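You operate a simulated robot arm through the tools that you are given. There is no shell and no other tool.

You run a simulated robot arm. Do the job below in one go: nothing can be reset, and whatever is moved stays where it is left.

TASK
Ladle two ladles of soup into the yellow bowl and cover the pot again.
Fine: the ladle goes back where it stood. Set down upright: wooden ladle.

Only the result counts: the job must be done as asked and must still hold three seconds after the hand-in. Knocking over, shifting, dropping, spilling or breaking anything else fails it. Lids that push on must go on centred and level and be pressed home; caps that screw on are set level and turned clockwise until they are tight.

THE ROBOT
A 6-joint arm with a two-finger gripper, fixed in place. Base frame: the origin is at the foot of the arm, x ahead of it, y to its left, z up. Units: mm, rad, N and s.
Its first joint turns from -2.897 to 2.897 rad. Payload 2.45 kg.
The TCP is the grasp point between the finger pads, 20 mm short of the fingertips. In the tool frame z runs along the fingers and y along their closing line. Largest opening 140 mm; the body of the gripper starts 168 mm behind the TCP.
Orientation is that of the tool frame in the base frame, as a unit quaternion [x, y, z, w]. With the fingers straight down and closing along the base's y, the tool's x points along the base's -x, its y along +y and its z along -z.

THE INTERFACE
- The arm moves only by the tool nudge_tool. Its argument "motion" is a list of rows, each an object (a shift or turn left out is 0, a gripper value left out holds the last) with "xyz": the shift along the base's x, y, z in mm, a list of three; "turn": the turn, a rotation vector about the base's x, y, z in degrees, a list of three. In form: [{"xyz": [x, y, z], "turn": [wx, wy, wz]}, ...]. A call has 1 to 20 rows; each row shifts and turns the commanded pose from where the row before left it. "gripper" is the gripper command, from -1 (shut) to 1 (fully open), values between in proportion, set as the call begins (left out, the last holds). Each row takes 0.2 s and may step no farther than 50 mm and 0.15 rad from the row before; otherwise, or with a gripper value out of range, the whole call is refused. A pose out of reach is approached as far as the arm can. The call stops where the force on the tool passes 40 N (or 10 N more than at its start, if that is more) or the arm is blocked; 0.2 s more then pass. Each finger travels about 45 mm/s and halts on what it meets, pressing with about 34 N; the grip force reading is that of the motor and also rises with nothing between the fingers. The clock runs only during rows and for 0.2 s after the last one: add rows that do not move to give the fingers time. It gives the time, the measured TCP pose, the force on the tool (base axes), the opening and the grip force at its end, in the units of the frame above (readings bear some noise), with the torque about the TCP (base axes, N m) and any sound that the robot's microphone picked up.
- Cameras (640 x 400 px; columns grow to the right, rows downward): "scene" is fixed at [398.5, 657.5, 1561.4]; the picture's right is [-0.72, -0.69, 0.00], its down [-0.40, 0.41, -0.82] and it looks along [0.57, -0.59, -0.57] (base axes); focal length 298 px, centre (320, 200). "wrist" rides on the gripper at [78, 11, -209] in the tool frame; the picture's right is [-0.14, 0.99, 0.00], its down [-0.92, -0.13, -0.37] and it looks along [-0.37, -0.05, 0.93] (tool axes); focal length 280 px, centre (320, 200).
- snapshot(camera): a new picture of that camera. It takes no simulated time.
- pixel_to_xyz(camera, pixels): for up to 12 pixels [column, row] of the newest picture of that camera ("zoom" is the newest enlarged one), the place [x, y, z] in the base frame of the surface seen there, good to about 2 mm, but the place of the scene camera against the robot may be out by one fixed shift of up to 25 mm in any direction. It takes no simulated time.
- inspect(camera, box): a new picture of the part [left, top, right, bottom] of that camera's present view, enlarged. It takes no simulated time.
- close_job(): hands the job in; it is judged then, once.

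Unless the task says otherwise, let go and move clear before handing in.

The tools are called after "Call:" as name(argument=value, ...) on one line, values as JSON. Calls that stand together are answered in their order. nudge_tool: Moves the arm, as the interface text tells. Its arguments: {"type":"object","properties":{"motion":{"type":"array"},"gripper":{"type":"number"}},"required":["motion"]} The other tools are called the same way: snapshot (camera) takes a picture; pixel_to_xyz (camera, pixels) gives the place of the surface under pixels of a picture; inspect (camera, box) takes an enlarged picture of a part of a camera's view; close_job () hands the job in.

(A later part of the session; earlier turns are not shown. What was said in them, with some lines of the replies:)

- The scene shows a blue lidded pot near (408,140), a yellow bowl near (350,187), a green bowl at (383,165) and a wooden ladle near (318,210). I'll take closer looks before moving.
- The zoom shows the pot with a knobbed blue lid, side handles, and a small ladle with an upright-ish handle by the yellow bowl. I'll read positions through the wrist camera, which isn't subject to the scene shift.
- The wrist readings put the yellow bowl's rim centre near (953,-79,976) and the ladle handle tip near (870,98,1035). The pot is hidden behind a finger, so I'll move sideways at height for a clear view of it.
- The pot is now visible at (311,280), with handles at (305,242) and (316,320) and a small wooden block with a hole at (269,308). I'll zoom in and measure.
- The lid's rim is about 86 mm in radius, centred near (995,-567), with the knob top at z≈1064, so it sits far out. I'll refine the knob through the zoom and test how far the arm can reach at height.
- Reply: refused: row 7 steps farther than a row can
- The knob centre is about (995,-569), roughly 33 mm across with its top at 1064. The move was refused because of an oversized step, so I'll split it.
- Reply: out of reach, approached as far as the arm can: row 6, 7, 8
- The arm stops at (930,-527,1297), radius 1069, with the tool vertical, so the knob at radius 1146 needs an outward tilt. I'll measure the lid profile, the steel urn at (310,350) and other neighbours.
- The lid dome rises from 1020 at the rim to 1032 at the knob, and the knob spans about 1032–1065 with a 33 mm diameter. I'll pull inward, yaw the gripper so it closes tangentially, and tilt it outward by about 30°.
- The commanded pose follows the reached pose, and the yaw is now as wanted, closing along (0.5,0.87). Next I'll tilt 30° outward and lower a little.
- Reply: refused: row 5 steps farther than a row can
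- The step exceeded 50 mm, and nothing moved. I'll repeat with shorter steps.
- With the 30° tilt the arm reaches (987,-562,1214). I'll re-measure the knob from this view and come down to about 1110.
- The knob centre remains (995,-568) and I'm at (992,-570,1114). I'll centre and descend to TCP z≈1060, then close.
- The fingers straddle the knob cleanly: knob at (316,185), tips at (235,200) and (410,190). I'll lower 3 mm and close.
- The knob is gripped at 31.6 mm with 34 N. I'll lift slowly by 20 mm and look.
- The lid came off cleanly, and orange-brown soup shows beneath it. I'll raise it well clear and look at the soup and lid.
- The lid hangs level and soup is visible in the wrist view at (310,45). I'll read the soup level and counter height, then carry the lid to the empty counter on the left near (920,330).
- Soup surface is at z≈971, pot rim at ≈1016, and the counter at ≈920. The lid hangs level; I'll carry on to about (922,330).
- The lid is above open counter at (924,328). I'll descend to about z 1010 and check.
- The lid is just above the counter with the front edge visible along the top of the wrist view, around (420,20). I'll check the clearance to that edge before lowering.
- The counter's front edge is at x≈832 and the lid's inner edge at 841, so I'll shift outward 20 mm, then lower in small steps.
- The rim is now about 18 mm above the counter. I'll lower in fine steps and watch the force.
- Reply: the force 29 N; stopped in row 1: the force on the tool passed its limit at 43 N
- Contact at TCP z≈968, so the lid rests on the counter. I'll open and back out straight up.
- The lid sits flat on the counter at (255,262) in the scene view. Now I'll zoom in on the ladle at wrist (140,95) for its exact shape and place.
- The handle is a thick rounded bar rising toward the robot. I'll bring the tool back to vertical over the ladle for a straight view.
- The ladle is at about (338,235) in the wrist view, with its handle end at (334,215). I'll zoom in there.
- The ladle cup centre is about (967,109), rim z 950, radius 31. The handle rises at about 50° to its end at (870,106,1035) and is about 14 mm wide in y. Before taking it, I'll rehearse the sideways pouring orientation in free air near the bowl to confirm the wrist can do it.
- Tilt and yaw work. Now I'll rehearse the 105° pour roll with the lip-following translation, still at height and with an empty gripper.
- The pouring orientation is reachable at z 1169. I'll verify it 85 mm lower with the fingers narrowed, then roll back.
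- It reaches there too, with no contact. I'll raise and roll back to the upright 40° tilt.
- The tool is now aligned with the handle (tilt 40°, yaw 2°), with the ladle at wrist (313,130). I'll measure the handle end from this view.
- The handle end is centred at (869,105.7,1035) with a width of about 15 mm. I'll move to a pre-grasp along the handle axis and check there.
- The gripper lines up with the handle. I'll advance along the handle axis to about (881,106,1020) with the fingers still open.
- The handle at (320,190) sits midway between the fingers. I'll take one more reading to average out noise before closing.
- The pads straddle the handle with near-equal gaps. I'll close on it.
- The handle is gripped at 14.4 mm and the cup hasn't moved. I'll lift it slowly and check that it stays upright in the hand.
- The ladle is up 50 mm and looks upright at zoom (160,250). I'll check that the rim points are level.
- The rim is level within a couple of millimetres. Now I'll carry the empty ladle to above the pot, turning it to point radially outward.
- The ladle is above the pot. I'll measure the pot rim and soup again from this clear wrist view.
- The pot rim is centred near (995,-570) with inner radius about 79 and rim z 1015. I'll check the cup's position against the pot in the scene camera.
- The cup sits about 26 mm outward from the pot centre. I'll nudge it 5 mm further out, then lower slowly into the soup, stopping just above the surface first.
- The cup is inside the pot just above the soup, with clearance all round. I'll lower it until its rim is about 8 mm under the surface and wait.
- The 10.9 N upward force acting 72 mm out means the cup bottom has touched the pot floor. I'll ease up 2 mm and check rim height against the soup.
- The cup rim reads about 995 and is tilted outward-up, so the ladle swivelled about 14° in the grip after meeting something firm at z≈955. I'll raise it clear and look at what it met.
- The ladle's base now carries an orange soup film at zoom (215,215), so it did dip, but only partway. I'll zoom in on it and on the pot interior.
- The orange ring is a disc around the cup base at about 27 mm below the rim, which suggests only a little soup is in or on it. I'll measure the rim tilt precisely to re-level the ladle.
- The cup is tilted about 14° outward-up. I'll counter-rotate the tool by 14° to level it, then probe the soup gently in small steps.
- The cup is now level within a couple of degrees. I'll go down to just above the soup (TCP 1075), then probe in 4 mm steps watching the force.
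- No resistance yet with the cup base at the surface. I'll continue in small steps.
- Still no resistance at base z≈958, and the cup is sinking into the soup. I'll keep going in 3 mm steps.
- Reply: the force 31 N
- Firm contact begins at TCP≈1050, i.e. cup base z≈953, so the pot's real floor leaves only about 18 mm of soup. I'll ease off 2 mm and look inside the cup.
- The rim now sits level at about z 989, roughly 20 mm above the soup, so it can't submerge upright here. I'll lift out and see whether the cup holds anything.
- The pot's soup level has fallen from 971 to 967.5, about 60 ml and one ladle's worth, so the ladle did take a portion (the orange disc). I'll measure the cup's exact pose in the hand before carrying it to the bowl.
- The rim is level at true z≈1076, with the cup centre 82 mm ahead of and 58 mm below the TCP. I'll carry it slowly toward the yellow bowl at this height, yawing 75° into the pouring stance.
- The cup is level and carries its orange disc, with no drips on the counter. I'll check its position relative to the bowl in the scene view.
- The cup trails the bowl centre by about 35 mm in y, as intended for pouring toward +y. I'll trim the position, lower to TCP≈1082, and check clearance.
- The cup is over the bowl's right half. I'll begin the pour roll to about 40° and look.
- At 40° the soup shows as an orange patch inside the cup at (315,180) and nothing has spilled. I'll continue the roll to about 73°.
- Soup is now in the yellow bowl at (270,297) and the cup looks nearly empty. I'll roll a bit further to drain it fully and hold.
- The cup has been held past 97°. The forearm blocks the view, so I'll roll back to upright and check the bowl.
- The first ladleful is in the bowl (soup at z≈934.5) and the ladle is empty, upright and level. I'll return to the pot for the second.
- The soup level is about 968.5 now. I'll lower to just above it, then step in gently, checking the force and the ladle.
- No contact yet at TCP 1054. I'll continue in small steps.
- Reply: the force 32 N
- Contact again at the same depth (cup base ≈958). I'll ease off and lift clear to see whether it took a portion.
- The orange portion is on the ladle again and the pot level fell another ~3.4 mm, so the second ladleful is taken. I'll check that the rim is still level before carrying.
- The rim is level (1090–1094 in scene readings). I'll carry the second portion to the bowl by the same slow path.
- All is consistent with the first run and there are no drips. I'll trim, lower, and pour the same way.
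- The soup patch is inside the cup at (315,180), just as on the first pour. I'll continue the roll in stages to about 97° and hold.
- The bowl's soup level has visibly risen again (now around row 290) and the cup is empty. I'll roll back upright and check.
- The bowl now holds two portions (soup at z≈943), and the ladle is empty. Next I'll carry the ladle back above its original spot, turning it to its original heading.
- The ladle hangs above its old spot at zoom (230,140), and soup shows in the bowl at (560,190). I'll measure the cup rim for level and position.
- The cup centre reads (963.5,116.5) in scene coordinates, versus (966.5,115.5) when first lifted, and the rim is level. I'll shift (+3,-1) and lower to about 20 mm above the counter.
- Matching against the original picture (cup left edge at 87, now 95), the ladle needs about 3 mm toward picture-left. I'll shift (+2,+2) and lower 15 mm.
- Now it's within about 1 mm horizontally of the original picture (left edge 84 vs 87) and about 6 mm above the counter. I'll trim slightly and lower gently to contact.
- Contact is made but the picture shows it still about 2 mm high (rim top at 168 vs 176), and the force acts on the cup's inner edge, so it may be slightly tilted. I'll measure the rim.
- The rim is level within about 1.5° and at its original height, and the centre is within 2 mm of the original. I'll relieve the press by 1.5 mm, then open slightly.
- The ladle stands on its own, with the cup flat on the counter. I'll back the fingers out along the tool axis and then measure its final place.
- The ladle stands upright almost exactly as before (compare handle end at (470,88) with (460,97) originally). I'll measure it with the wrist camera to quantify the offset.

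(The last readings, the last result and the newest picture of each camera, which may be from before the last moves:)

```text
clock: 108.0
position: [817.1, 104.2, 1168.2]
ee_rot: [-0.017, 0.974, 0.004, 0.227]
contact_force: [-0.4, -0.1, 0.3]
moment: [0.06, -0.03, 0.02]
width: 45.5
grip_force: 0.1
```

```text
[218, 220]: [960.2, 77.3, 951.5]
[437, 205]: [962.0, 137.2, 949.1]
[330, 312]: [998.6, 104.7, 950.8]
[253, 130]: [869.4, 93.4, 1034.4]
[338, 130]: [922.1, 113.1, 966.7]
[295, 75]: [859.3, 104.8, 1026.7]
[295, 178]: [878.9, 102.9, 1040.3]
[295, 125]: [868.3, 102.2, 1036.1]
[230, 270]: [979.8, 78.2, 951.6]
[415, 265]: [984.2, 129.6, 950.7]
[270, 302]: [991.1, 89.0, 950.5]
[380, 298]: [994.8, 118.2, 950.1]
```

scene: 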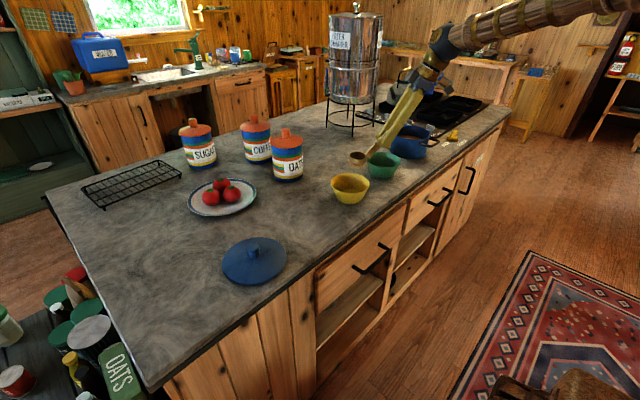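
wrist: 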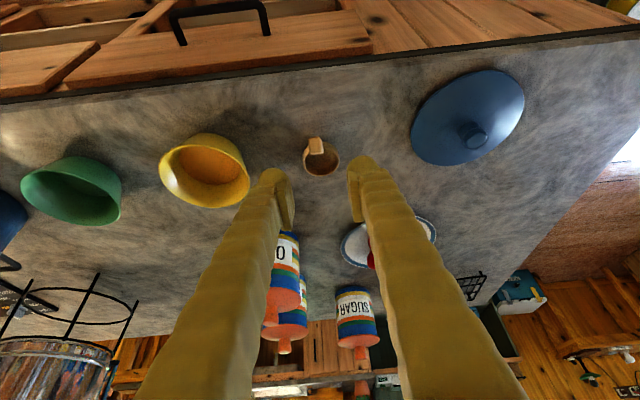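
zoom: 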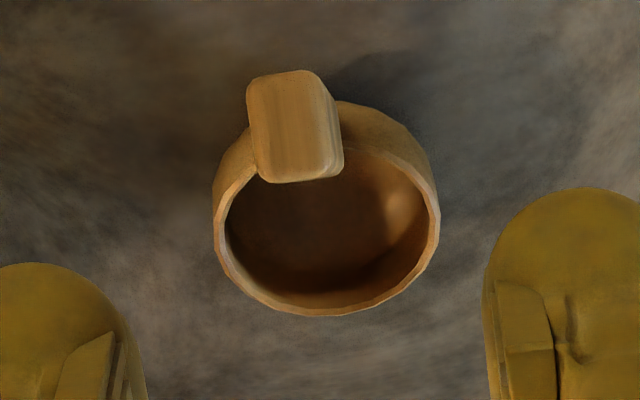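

The ladle is within about 2–3 mm of where it stood (far rim x 998.6 vs 998.7, centre y 107 vs 109). Now I'll move to the lid, with its knob at wrist (474,133).

Call:
pixel_to_xyz(camera="wrist", pixels=[[474, 130], [466, 128], [482, 128], [474, 140], [476, 124], [412, 130], [524, 95], [460, 75], [470, 163]])

Call:
nudge_tool(motion=[{"xyz": [0, 25, 0]}, {"xyz": [10, 40, 0], "turn": [0, 0, 5.8]}, {"xyz": [15, 40, 0], "turn": [0, 0, 5.8]}, {"xyz": [15, 40, 0], "turn": [0, 0, 5.9]}, {"xyz": [20, 40, -10], "turn": [1.34, -3.77, 0]}, {"xyz": [25, 25, -15]}, {"xyz": [0, 0, 0]}], gripper=0.3)

Call:
snapshot(camera="wrist")

```text
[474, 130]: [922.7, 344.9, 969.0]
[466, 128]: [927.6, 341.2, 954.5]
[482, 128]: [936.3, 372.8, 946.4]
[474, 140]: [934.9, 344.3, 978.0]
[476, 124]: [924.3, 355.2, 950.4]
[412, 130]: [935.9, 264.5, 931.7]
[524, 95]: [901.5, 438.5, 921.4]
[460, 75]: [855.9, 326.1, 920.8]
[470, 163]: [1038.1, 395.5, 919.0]
```

```text
clock: 109.6
position: [903.9, 313.0, 1143.1]
ee_rot: [-0.165, 0.951, 0.046, 0.257]
contact_force: [0.6, 0.5, 0.5]
moment: [-0.01, 0.02, -0.01]
width: 90.9
grip_force: 0.2
```

```text
taken
```

wrist: 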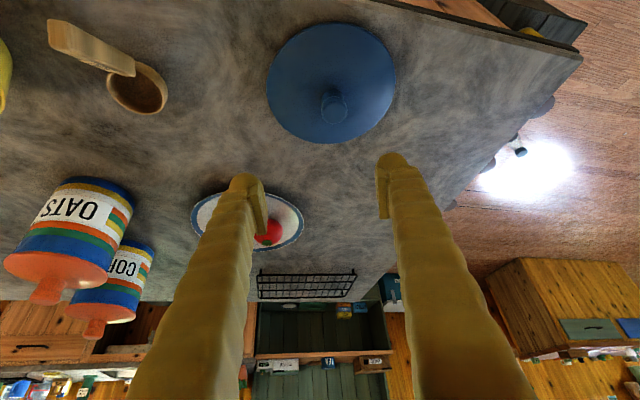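

The lid is in view with its knob at (333,107). I'll measure the knob precisely.

Call:
inspect(camera="wrist", box=[255, 10, 405, 150])

```text
2.86 times, centred on (330, 80) of wrist
```

zoom: 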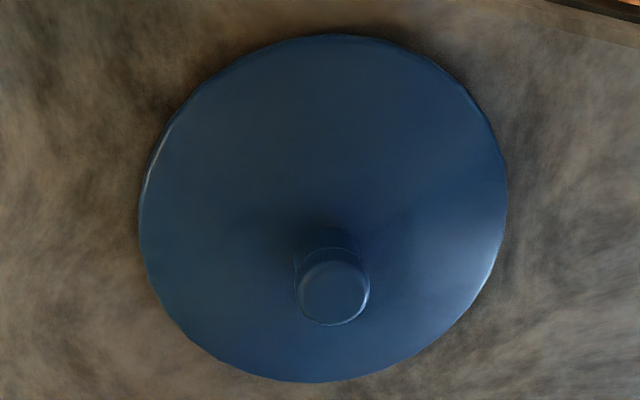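

Call:
pixel_to_xyz(camera="zoom", pixels=[[333, 294], [302, 294], [366, 294], [333, 270], [333, 318], [141, 220], [506, 190], [330, 38], [315, 380], [180, 110], [480, 110], [330, 150]])

```text
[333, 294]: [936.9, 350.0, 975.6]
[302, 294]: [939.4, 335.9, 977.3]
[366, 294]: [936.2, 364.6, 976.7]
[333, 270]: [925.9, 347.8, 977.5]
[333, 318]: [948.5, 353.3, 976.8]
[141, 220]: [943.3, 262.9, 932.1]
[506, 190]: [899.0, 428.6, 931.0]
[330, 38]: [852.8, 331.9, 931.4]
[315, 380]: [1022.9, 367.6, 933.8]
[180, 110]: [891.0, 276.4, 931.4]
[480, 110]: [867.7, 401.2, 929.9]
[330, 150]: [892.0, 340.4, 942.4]
```

The knob centre is now (937.5,350.5) with its top at z≈977, and the lid lies flat. I'll move above it and descend to TCP z≈973.

Call:
nudge_tool(motion=[{"xyz": [17, 19, -25]}, {"xyz": [16.6, 18.5, -25]}, {"xyz": [0, 0, -35]}, {"xyz": [0, 0, -25]}, {"xyz": [0, 0, -15]}, {"xyz": [0, 0, 0]}])

Call:
snapshot(camera="wrist")

Call:
inspect(camera="scene", box=[200, 170, 330, 280])

```text
clock: 111.0
position: [935.8, 349.8, 1018.8]
ee_rot: [-0.164, 0.951, 0.044, 0.257]
contact_force: [0.0, 0.0, -0.1]
moment: [0.03, 0.0, 0.01]
width: 91.1
grip_force: 0.0
```

```text
taken
```

wrist: 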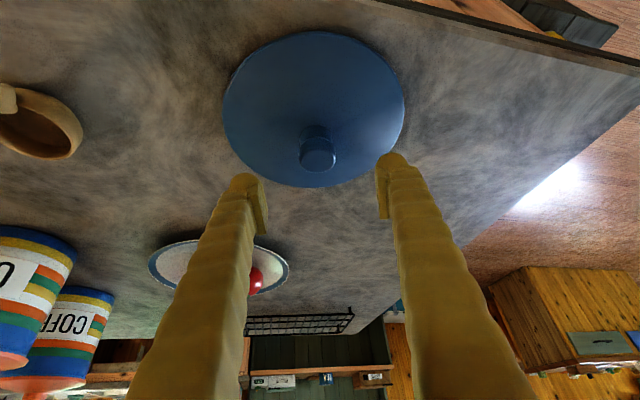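

```text
3.64 times, centred on (265, 225) of scene
```

zoom: 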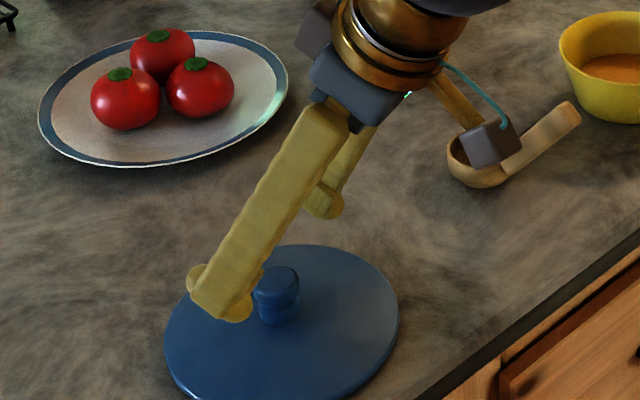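

Aligned over the knob. I'll descend to z≈973 and close.

Call:
nudge_tool(motion=[{"xyz": [1, 0.5, -20]}, {"xyz": [0, 0, -15]}, {"xyz": [0, 0, -10]}, {"xyz": [0, 0, 0]}])

Call:
inspect(camera="wrist", box=[220, 80, 420, 230])

```text
clock: 112.0
position: [938.3, 349.4, 975.3]
ee_rot: [-0.163, 0.952, 0.044, 0.257]
contact_force: [0.4, -0.2, -0.5]
moment: [-0.01, 0.01, -0.03]
width: 91.1
grip_force: 0.2
```

```text
2.67 times, centred on (320, 155) of wrist
```

zoom: 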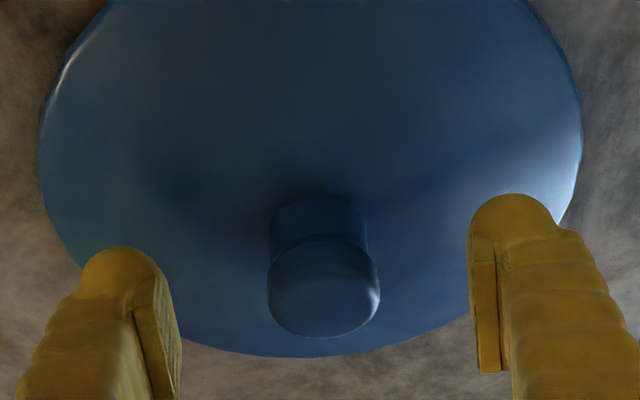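

The knob is centred between the pads. I'll lower 2 mm and close.

Call:
nudge_tool(motion=[{"xyz": [0, 0, -2]}, {"xyz": [0, 0, 0]}])

Call:
nudge_tool(motion=[{"xyz": [0, 0, 0]}, {"xyz": [0, 0, 0]}, {"xyz": [0, 0, 0]}, {"xyz": [0, 0, 0]}, {"xyz": [0, 0, 0]}, {"xyz": [0, 0, 0]}, {"xyz": [0, 0, 0]}], gripper=-1)

Call:
nudge_tool(motion=[{"xyz": [0, 0, 4]}, {"xyz": [0, 0, 8]}, {"xyz": [0, 0, 18]}, {"xyz": [0, 0, 0]}])

Call:
snapshot(camera="wrist")

Call:
inspect(camera="scene", box=[200, 170, 330, 280])

```text
clock: 112.6
position: [939.5, 349.2, 972.9]
ee_rot: [-0.163, 0.952, 0.044, 0.257]
contact_force: [0.2, -1.2, 0.0]
moment: [0.0, 0.0, -0.01]
width: 90.9
grip_force: 0.0
```

```text
clock: 114.2
position: [937.8, 349.6, 973.1]
ee_rot: [-0.164, 0.951, 0.044, 0.257]
contact_force: [-1.3, 0.5, 2.0]
moment: [-0.02, -0.03, 0.03]
width: 32.0
grip_force: 33.7
```

```text
clock: 115.2
position: [937.4, 349.7, 1002.5]
ee_rot: [-0.164, 0.952, 0.045, 0.256]
contact_force: [0.1, -0.9, -1.4]
moment: [0.0, 0.01, -0.01]
width: 32.2
grip_force: 33.8
```

```text
taken
```

wrist: 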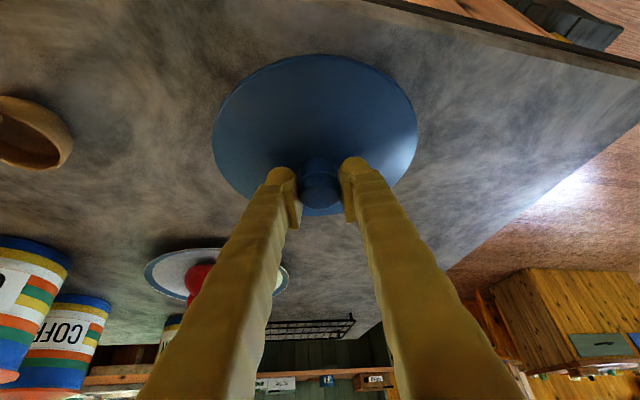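

```text
3.64 times, centred on (265, 225) of scene
```

zoom: 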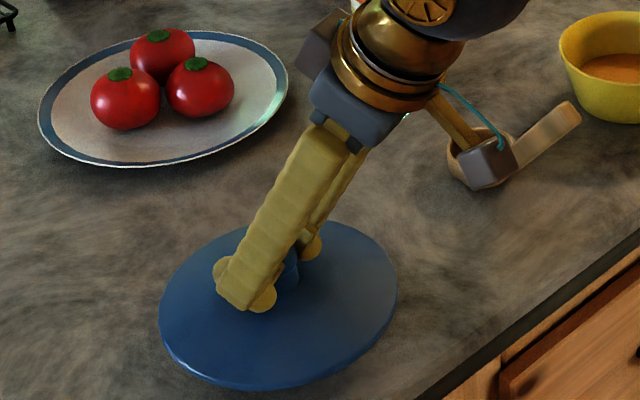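

The lid is lifted (32 mm grip). I'll check that it's level before carrying.

Call:
pixel_to_xyz(camera="wrist", pixels=[[314, 58], [216, 130], [413, 130], [235, 95], [395, 95], [250, 195], [380, 190], [318, 213], [314, 100]])

```text
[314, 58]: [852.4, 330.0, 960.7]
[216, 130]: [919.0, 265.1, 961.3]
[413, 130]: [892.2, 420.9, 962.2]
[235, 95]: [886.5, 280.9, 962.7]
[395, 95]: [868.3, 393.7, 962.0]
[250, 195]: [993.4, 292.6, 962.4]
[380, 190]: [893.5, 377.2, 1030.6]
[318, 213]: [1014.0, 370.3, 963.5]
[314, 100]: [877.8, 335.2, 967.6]
```

The lid is level (rim 961–963 all round), with the TCP 40 mm above the rim as in the first grip. I'll raise it and carry it back toward the pot.

Call:
nudge_tool(motion=[{"xyz": [0, 0, 25]}, {"xyz": [0, 0, 45]}, {"xyz": [0, 0, 45]}, {"xyz": [0, 0, 45]}, {"xyz": [0, 0, 45]}, {"xyz": [0, 0, 23]}, {"xyz": [-0.5, -20, 0], "turn": [0, 0, -1]}, {"xyz": [-0.7, -37, 0], "turn": [0, 0, -2.1]}, {"xyz": [-0.7, -40, 0], "turn": [0, 0, -2.3]}, {"xyz": [-0.7, -40, 0], "turn": [0, 0, -2.3]}, {"xyz": [-0.7, -40, 0], "turn": [0, 0, -2.3]}, {"xyz": [-0.7, -40, 0], "turn": [0, 0, -2.3]}, {"xyz": [-0.7, -40, 0], "turn": [0, 0, -2.3]}, {"xyz": [-0.7, -40, 0], "turn": [0, 0, -2.3]}, {"xyz": [-0.7, -33, 0], "turn": [0, 0, -2]}, {"xyz": [-0.5, -20, 0], "turn": [0, 0, -1.1]}, {"xyz": [0, 0, 0]}])

Call:
nudge_tool(motion=[{"xyz": [1.5, -22, 0], "turn": [0, 0, -1.2]}, {"xyz": [2.7, -40, 0], "turn": [0, 0, -2.2]}, {"xyz": [2.7, -44, 0], "turn": [0, 0, -2.4]}, {"xyz": [2.7, -44, 0], "turn": [0, 0, -2.4]}, {"xyz": [2.7, -44, 0], "turn": [0, 0, -2.4]}, {"xyz": [2.7, -44, 0], "turn": [0, 0, -2.4]}, {"xyz": [2.7, -44, 0], "turn": [0, 0, -2.4]}, {"xyz": [2.7, -44, 0], "turn": [0, 0, -2.4]}, {"xyz": [2.7, -44, 0], "turn": [0, 0, -2.4]}, {"xyz": [2.7, -44, 0], "turn": [0, 0, -2.4]}, {"xyz": [2.7, -44, 0], "turn": [0, 0, -2.4]}, {"xyz": [2.7, -44, 0], "turn": [0, 0, -2.4]}, {"xyz": [2.7, -34, 0], "turn": [0, 0, -1.5]}, {"xyz": [1.5, -14, 0], "turn": [0, 0, -1]}, {"xyz": [0, 0, 0]}])

Call:
snapshot(camera="wrist")

Call:
snapshot(camera="scene")

```text
clock: 118.8
position: [931.8, 0.2, 1229.6]
ee_rot: [0.005, 0.965, -0.001, 0.261]
contact_force: [0.0, -0.1, -0.9]
moment: [0.02, -0.02, 0.01]
width: 32.1
grip_force: 34.1
```

```text
clock: 122.0
position: [966.8, -549.7, 1230.3]
ee_rot: [0.253, 0.932, -0.068, 0.252]
contact_force: [0.5, 0.4, -1.1]
moment: [0.02, 0.01, -0.02]
width: 31.9
grip_force: 34.2
```

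```text
taken
```

wrist: 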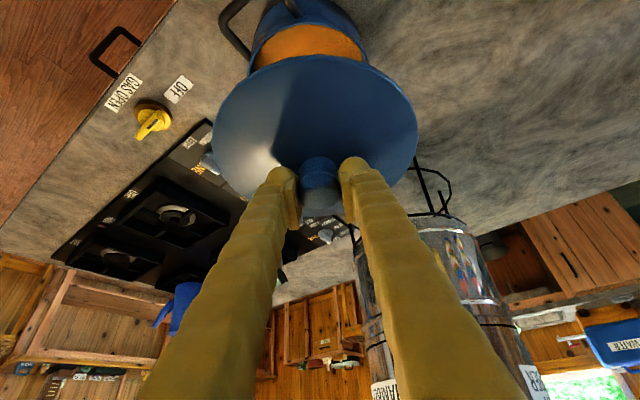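

```text
taken
```

scene: 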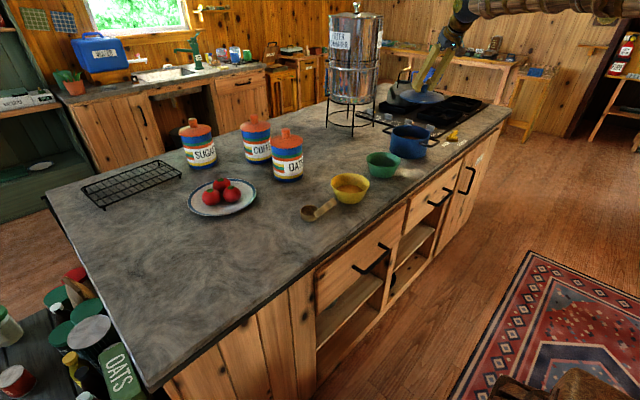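

The lid is level above the pot area. I'll compare the pot with the earlier scene view to make sure it hasn't shifted.

Call:
inspect(camera="scene", box=[385, 95, 465, 160])

Call:
pixel_to_xyz(camera="zoom", pixels=[[122, 215], [115, 240], [230, 189], [340, 225], [348, 245], [230, 275], [180, 265], [290, 270], [160, 196], [290, 200]])

```text
6.15 times, centred on (425, 128) of scene
```

zoom: 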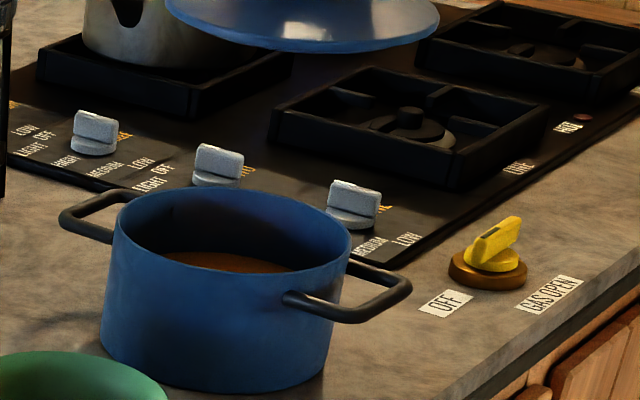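

```text
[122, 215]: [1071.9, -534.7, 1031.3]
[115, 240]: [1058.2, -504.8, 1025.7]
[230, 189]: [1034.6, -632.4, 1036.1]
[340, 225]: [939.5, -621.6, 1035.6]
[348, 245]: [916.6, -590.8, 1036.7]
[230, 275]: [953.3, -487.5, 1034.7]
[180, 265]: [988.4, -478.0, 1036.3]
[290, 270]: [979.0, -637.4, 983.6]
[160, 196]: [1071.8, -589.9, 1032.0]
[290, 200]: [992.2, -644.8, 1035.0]
```

The pot is exactly where it was. I'll position over its centre (995.3,-568.2) and lower to about 25 mm above seating.

Call:
nudge_tool(motion=[{"xyz": [14, -9, -15]}, {"xyz": [14.5, -9.6, -25]}, {"xyz": [0, 0, -35]}, {"xyz": [0, 0, -35]}, {"xyz": [0, 0, -25]}, {"xyz": [0, 0, -10]}, {"xyz": [0, 0, 0]}, {"xyz": [0, 0, 0]}])

Call:
inspect(camera="scene", box=[385, 95, 465, 160])

Call:
snapshot(camera="wrist")

```text
clock: 123.8
position: [996.5, -567.6, 1084.7]
ee_rot: [0.253, 0.932, -0.068, 0.251]
contact_force: [-0.2, 0.2, -0.8]
moment: [-0.01, 0.0, 0.01]
width: 32.0
grip_force: 34.2
```

```text
6.15 times, centred on (425, 128) of scene
```

zoom: 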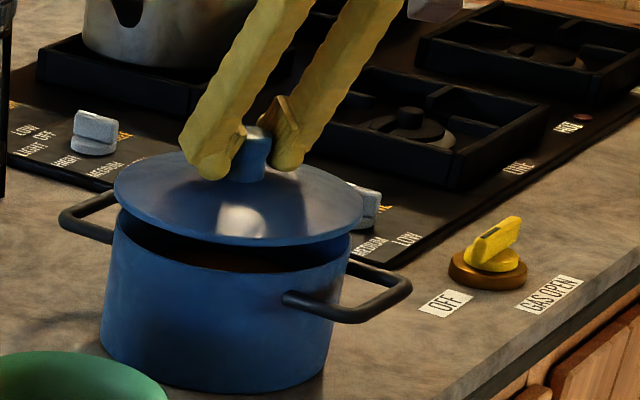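

```text
taken
```

wrist: 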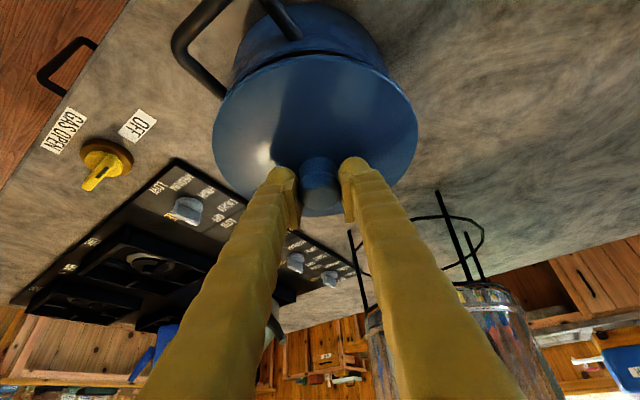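

The lid hovers about 25 mm above the pot. I'll measure the lid rim in the scene frame and compare it with the pot rim centre.

Call:
pixel_to_xyz(camera="zoom", pixels=[[117, 185], [130, 208], [160, 226], [200, 238], [250, 242], [300, 238], [340, 224], [358, 205], [350, 185], [130, 165], [160, 156], [320, 165]])

```text
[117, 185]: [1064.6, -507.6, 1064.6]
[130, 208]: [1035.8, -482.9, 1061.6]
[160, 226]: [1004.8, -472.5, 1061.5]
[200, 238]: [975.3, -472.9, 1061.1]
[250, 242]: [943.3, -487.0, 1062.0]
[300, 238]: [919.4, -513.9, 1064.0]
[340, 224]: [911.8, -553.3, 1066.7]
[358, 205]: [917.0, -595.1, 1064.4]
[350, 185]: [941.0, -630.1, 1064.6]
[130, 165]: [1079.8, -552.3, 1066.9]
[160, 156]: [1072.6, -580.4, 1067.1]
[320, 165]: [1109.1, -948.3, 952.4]
```

Call:
pixel_to_xyz(camera="wrist", pixels=[[314, 60], [216, 130], [413, 130], [235, 95], [395, 95], [222, 155], [408, 155], [260, 72], [370, 72], [285, 62], [345, 62], [235, 175]])

```text
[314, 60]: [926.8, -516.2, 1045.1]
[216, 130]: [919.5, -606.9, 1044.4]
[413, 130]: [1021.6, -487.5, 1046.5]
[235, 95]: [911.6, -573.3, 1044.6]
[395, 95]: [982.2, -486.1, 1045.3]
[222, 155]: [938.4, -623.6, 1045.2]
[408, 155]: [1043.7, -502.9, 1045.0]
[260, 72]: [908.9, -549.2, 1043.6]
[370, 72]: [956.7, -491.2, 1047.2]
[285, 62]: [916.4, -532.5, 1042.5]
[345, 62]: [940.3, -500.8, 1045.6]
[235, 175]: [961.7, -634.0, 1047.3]
```

The wrist view puts the lid centre near (994,-566.5), 1–2 mm from the pot centre. I'll trim (+0.5,-1.5), lower to just above the rim, and compare with the original lid picture.

Call:
nudge_tool(motion=[{"xyz": [0.5, -1.5, -6]}, {"xyz": [0, 0, -4]}, {"xyz": [0, 0, 0]}])

Call:
inspect(camera="scene", box=[360, 100, 460, 170])

```text
clock: 124.6
position: [995.0, -569.6, 1074.0]
ee_rot: [0.253, 0.932, -0.068, 0.251]
contact_force: [-0.2, -0.4, -0.9]
moment: [-0.03, 0.03, -0.02]
width: 32.0
grip_force: 33.8
```

```text
5.71 times, centred on (410, 135) of scene
```

zoom: 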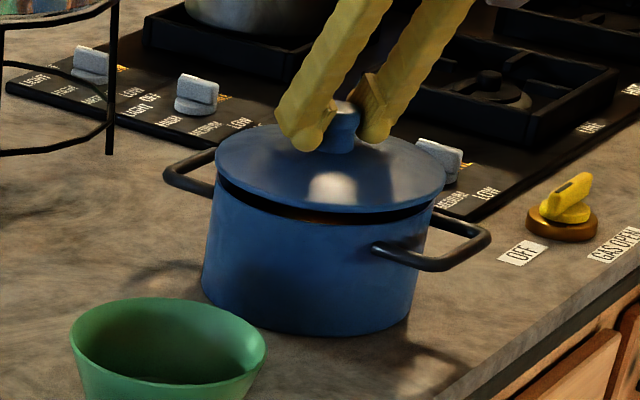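

The lid edges (214–446) match the original picture once perspective is allowed for. I'll lower the remaining 14 mm carefully.

Call:
nudge_tool(motion=[{"xyz": [0, 0, -4]}, {"xyz": [0, 0, -3]}, {"xyz": [0, 0, 0]}])

Call:
nudge_tool(motion=[{"xyz": [0, 0, -3]}, {"xyz": [0, 0, 0]}])

Call:
nudge_tool(motion=[{"xyz": [0, 0, -2]}, {"xyz": [0, 0, 0]}])

Call:
inspect(camera="scene", box=[360, 100, 460, 170])

```text
clock: 125.4
position: [996.3, -570.1, 1067.7]
ee_rot: [0.253, 0.932, -0.069, 0.251]
contact_force: [0.4, 0.5, -1.4]
moment: [0.02, 0.02, -0.01]
width: 31.8
grip_force: 34.4
```

```text
clock: 126.0
position: [996.4, -569.4, 1065.3]
ee_rot: [0.253, 0.932, -0.069, 0.252]
contact_force: [-0.2, -0.3, -1.0]
moment: [-0.02, -0.03, 0.0]
width: 31.9
grip_force: 33.7
```

```text
clock: 126.6
position: [994.9, -568.2, 1062.6]
ee_rot: [0.253, 0.932, -0.068, 0.251]
contact_force: [-0.5, -0.1, -0.7]
moment: [-0.01, -0.02, 0.02]
width: 32.1
grip_force: 34.3
```

```text
5.71 times, centred on (410, 135) of scene
```

zoom: 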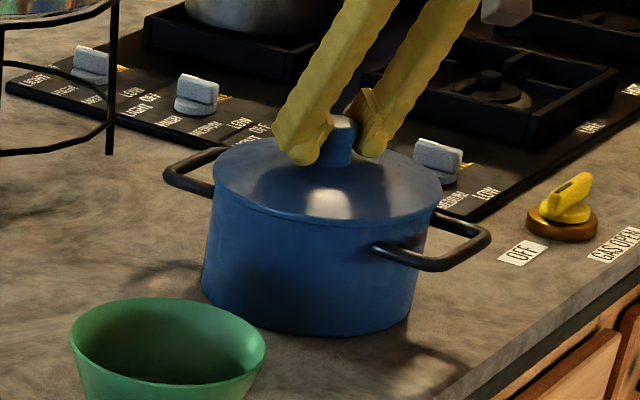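

The lid plug has entered the pot without resistance. I'll lower the last few millimetres until it seats.

Call:
nudge_tool(motion=[{"xyz": [0, 0, -1.5]}, {"xyz": [0, 0, 0]}])

Call:
nudge_tool(motion=[{"xyz": [0, 0, -1.5]}, {"xyz": [0, 0, 0]}])

Call:
nudge_tool(motion=[{"xyz": [0, 0, -1]}, {"xyz": [0, 0, 0]}])

```text
clock: 127.2
position: [995.7, -570.1, 1061.5]
ee_rot: [0.253, 0.932, -0.068, 0.251]
contact_force: [-0.3, 0.1, -0.9]
moment: [-0.01, 0.02, 0.0]
width: 31.8
grip_force: 34.0
```

```text
clock: 127.8
position: [995.7, -568.3, 1060.1]
ee_rot: [0.252, 0.932, -0.067, 0.252]
contact_force: [2.3, 0.5, 4.0]
moment: [-0.01, -0.01, -0.03]
width: 31.5
grip_force: 34.4
```

```text
clock: 128.4
position: [995.1, -569.1, 1058.5]
ee_rot: [0.254, 0.932, -0.069, 0.251]
contact_force: [5.1, -1.6, 6.3]
moment: [-0.04, -0.09, -0.03]
width: 30.9
grip_force: 33.8
```

It seats at TCP≈1060, as in the original grip. I'll press lightly once more, check the force, then look.

Call:
nudge_tool(motion=[{"xyz": [0, 0, -1.5]}, {"xyz": [0, 0, 0]}])

Call:
inspect(camera="scene", box=[360, 100, 460, 170])

Call:
snapshot(camera="wrist")

Call:
pixel_to_xyz(camera="wrist", pixels=[[314, 60], [216, 130], [413, 130], [235, 95], [395, 95], [222, 155], [408, 155], [260, 72], [370, 72]])

```text
clock: 129.0
position: [995.4, -568.4, 1057.5]
ee_rot: [0.253, 0.932, -0.068, 0.251]
contact_force: [5.2, -0.5, 16.7]
moment: [0.0, -0.06, 0.05]
width: 30.3
grip_force: 33.9
```

```text
5.71 times, centred on (410, 135) of scene
```

zoom: 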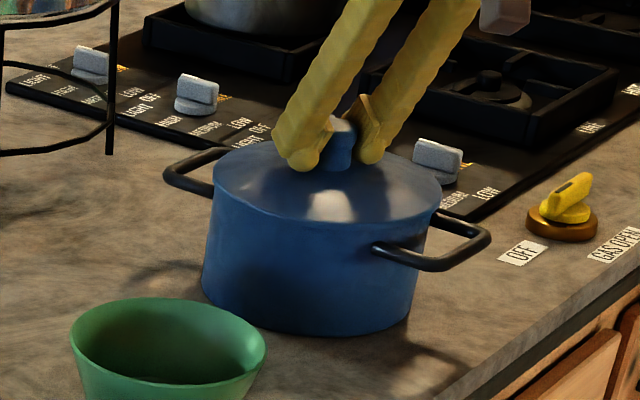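

```text
taken
```

wrist: 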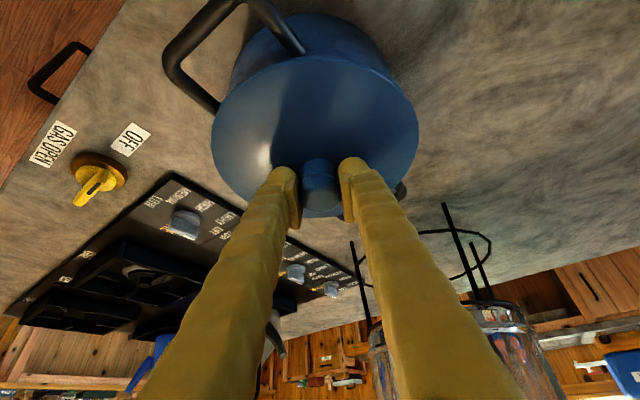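

```text
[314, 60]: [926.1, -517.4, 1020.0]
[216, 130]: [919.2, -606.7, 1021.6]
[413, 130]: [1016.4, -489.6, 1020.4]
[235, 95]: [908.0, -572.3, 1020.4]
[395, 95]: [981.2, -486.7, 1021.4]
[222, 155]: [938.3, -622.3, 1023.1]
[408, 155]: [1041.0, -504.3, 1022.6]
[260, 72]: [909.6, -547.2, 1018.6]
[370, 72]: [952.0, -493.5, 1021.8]
```

The lid rim reads about 1020 all round, the same as originally, so it's seated level. I'll relieve the press and open the fingers.

Call:
nudge_tool(motion=[{"xyz": [0, 0, 1]}, {"xyz": [0, 0, 0]}])

Call:
nudge_tool(motion=[{"xyz": [0, 0, 0]}, {"xyz": [0, 0, 0]}, {"xyz": [0, 0, 0]}, {"xyz": [0, 0, 0]}, {"xyz": [0, 0, 0]}, {"xyz": [0, 0, 0]}], gripper=0.2)

Call:
nudge_tool(motion=[{"xyz": [0, 0, 10]}, {"xyz": [0, 0, 25]}, {"xyz": [0, 0, 40]}, {"xyz": [-15, 9, 40]}, {"xyz": [-30, 17, 30]}, {"xyz": [-30, 17, 30]}, {"xyz": [0, 0, 0]}])

Call:
snapshot(camera="wrist")

Call:
inspect(camera="scene", box=[360, 100, 460, 170])

```text
clock: 129.6
position: [995.3, -568.5, 1056.6]
ee_rot: [0.253, 0.932, -0.068, 0.251]
contact_force: [1.7, 4.1, 11.9]
moment: [-0.03, -0.01, 0.05]
width: 30.4
grip_force: 34.2
```

```text
clock: 131.0
position: [994.7, -568.7, 1057.6]
ee_rot: [0.254, 0.931, -0.069, 0.252]
contact_force: [0.6, -0.1, 0.6]
moment: [-0.04, 0.01, 0.0]
width: 84.1
grip_force: 0.0
```

```text
clock: 132.6
position: [918.1, -525.9, 1231.3]
ee_rot: [0.253, 0.931, -0.068, 0.253]
contact_force: [0.0, 0.2, 0.8]
moment: [-0.01, 0.03, -0.04]
width: 84.1
grip_force: 0.1
```

```text
taken
```

wrist: 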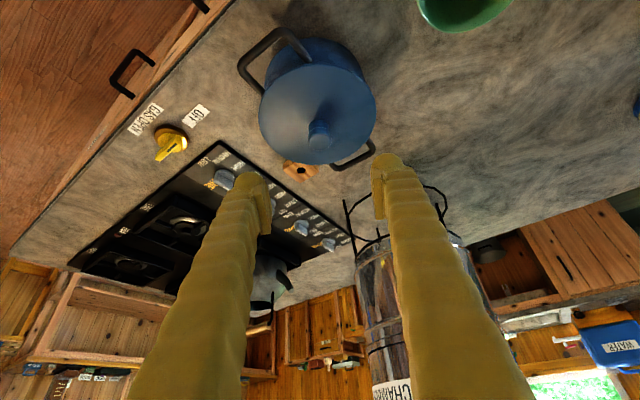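

```text
5.71 times, centred on (410, 135) of scene
```

zoom: 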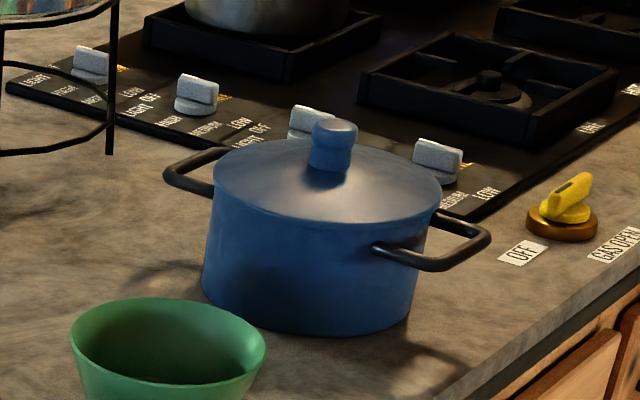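

The covered pot now looks identical to the starting picture (lid edges 213–441, knob at 333). I'll do a final check of the whole scene, the bowl and the ladle.

Call:
nudge_tool(motion=[{"xyz": [-35, 25, 20]}, {"xyz": [-35, 25, 20]}, {"xyz": [-30, 25, 20]}, {"xyz": [0, 0, 0]}])

Call:
snapshot(camera="scene")

Call:
inspect(camera="scene", box=[280, 120, 460, 230])

Call:
inspect(camera="scene", box=[295, 165, 385, 225])

```text
clock: 133.6
position: [818.1, -450.9, 1293.0]
ee_rot: [0.252, 0.932, -0.068, 0.25]
contact_force: [-0.1, 0.2, -0.4]
moment: [0.02, 0.07, 0.04]
width: 83.9
grip_force: 0.1
```

```text
taken
```

scene: 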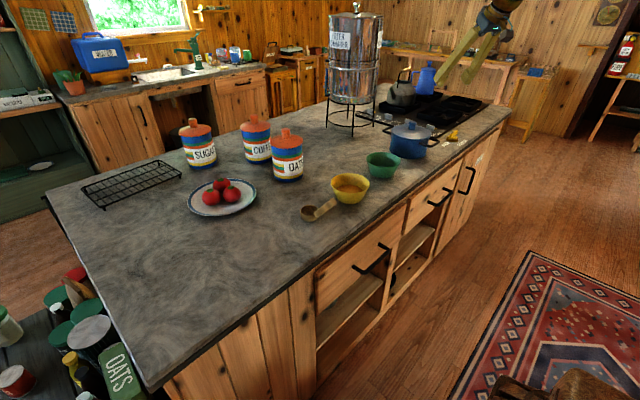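

```text
3.56 times, centred on (370, 175) of scene
```

zoom: 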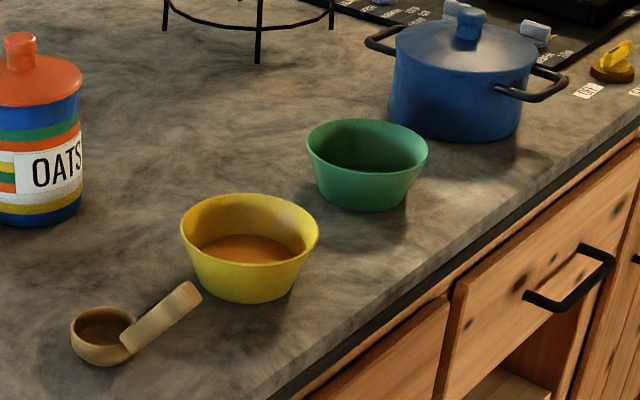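

```text
6.67 times, centred on (340, 195) of scene
```

zoom: 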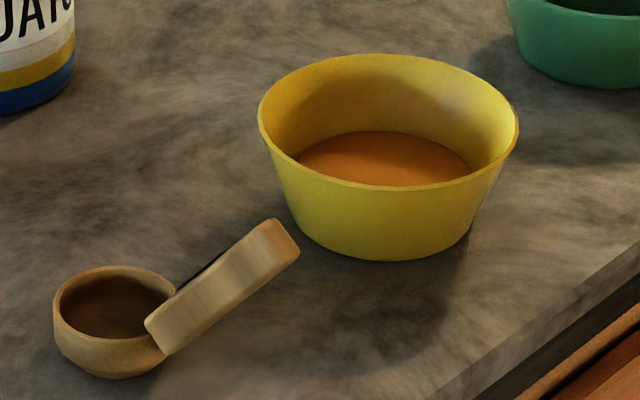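

The final pictures show the soup in the yellow bowl, the ladle upright and empty at its old spot, and the pot covered with its lid level. I see no spills, nothing else has moved, and the arm is clear, so I'm handing in.

Call:
close_job()

```text
The job is handed in.
```

The job is handed in: the yellow bowl holds two ladles of soup, and the lid is back on the pot, centred and level. The final pictures show no spills and nothing else moved.

- **Soup:** the pot's level dropped about 3 mm with each dip, and the bowl's level rose after each pour. The ladle's rim never went under the soup because the pot floor is too shallow for that. I judged each portion from those level changes, at about 60 ml each.
- **Ladle:** it stands upright and empty, about 2–3 mm from where it stood at the start. It swivelled about 14° in the grip when the cup touched the pot floor, so I levelled it before pouring.
- **Lid:** I rested it on the counter in the meantime. Its rim now reads the same height all round as before I took it off.
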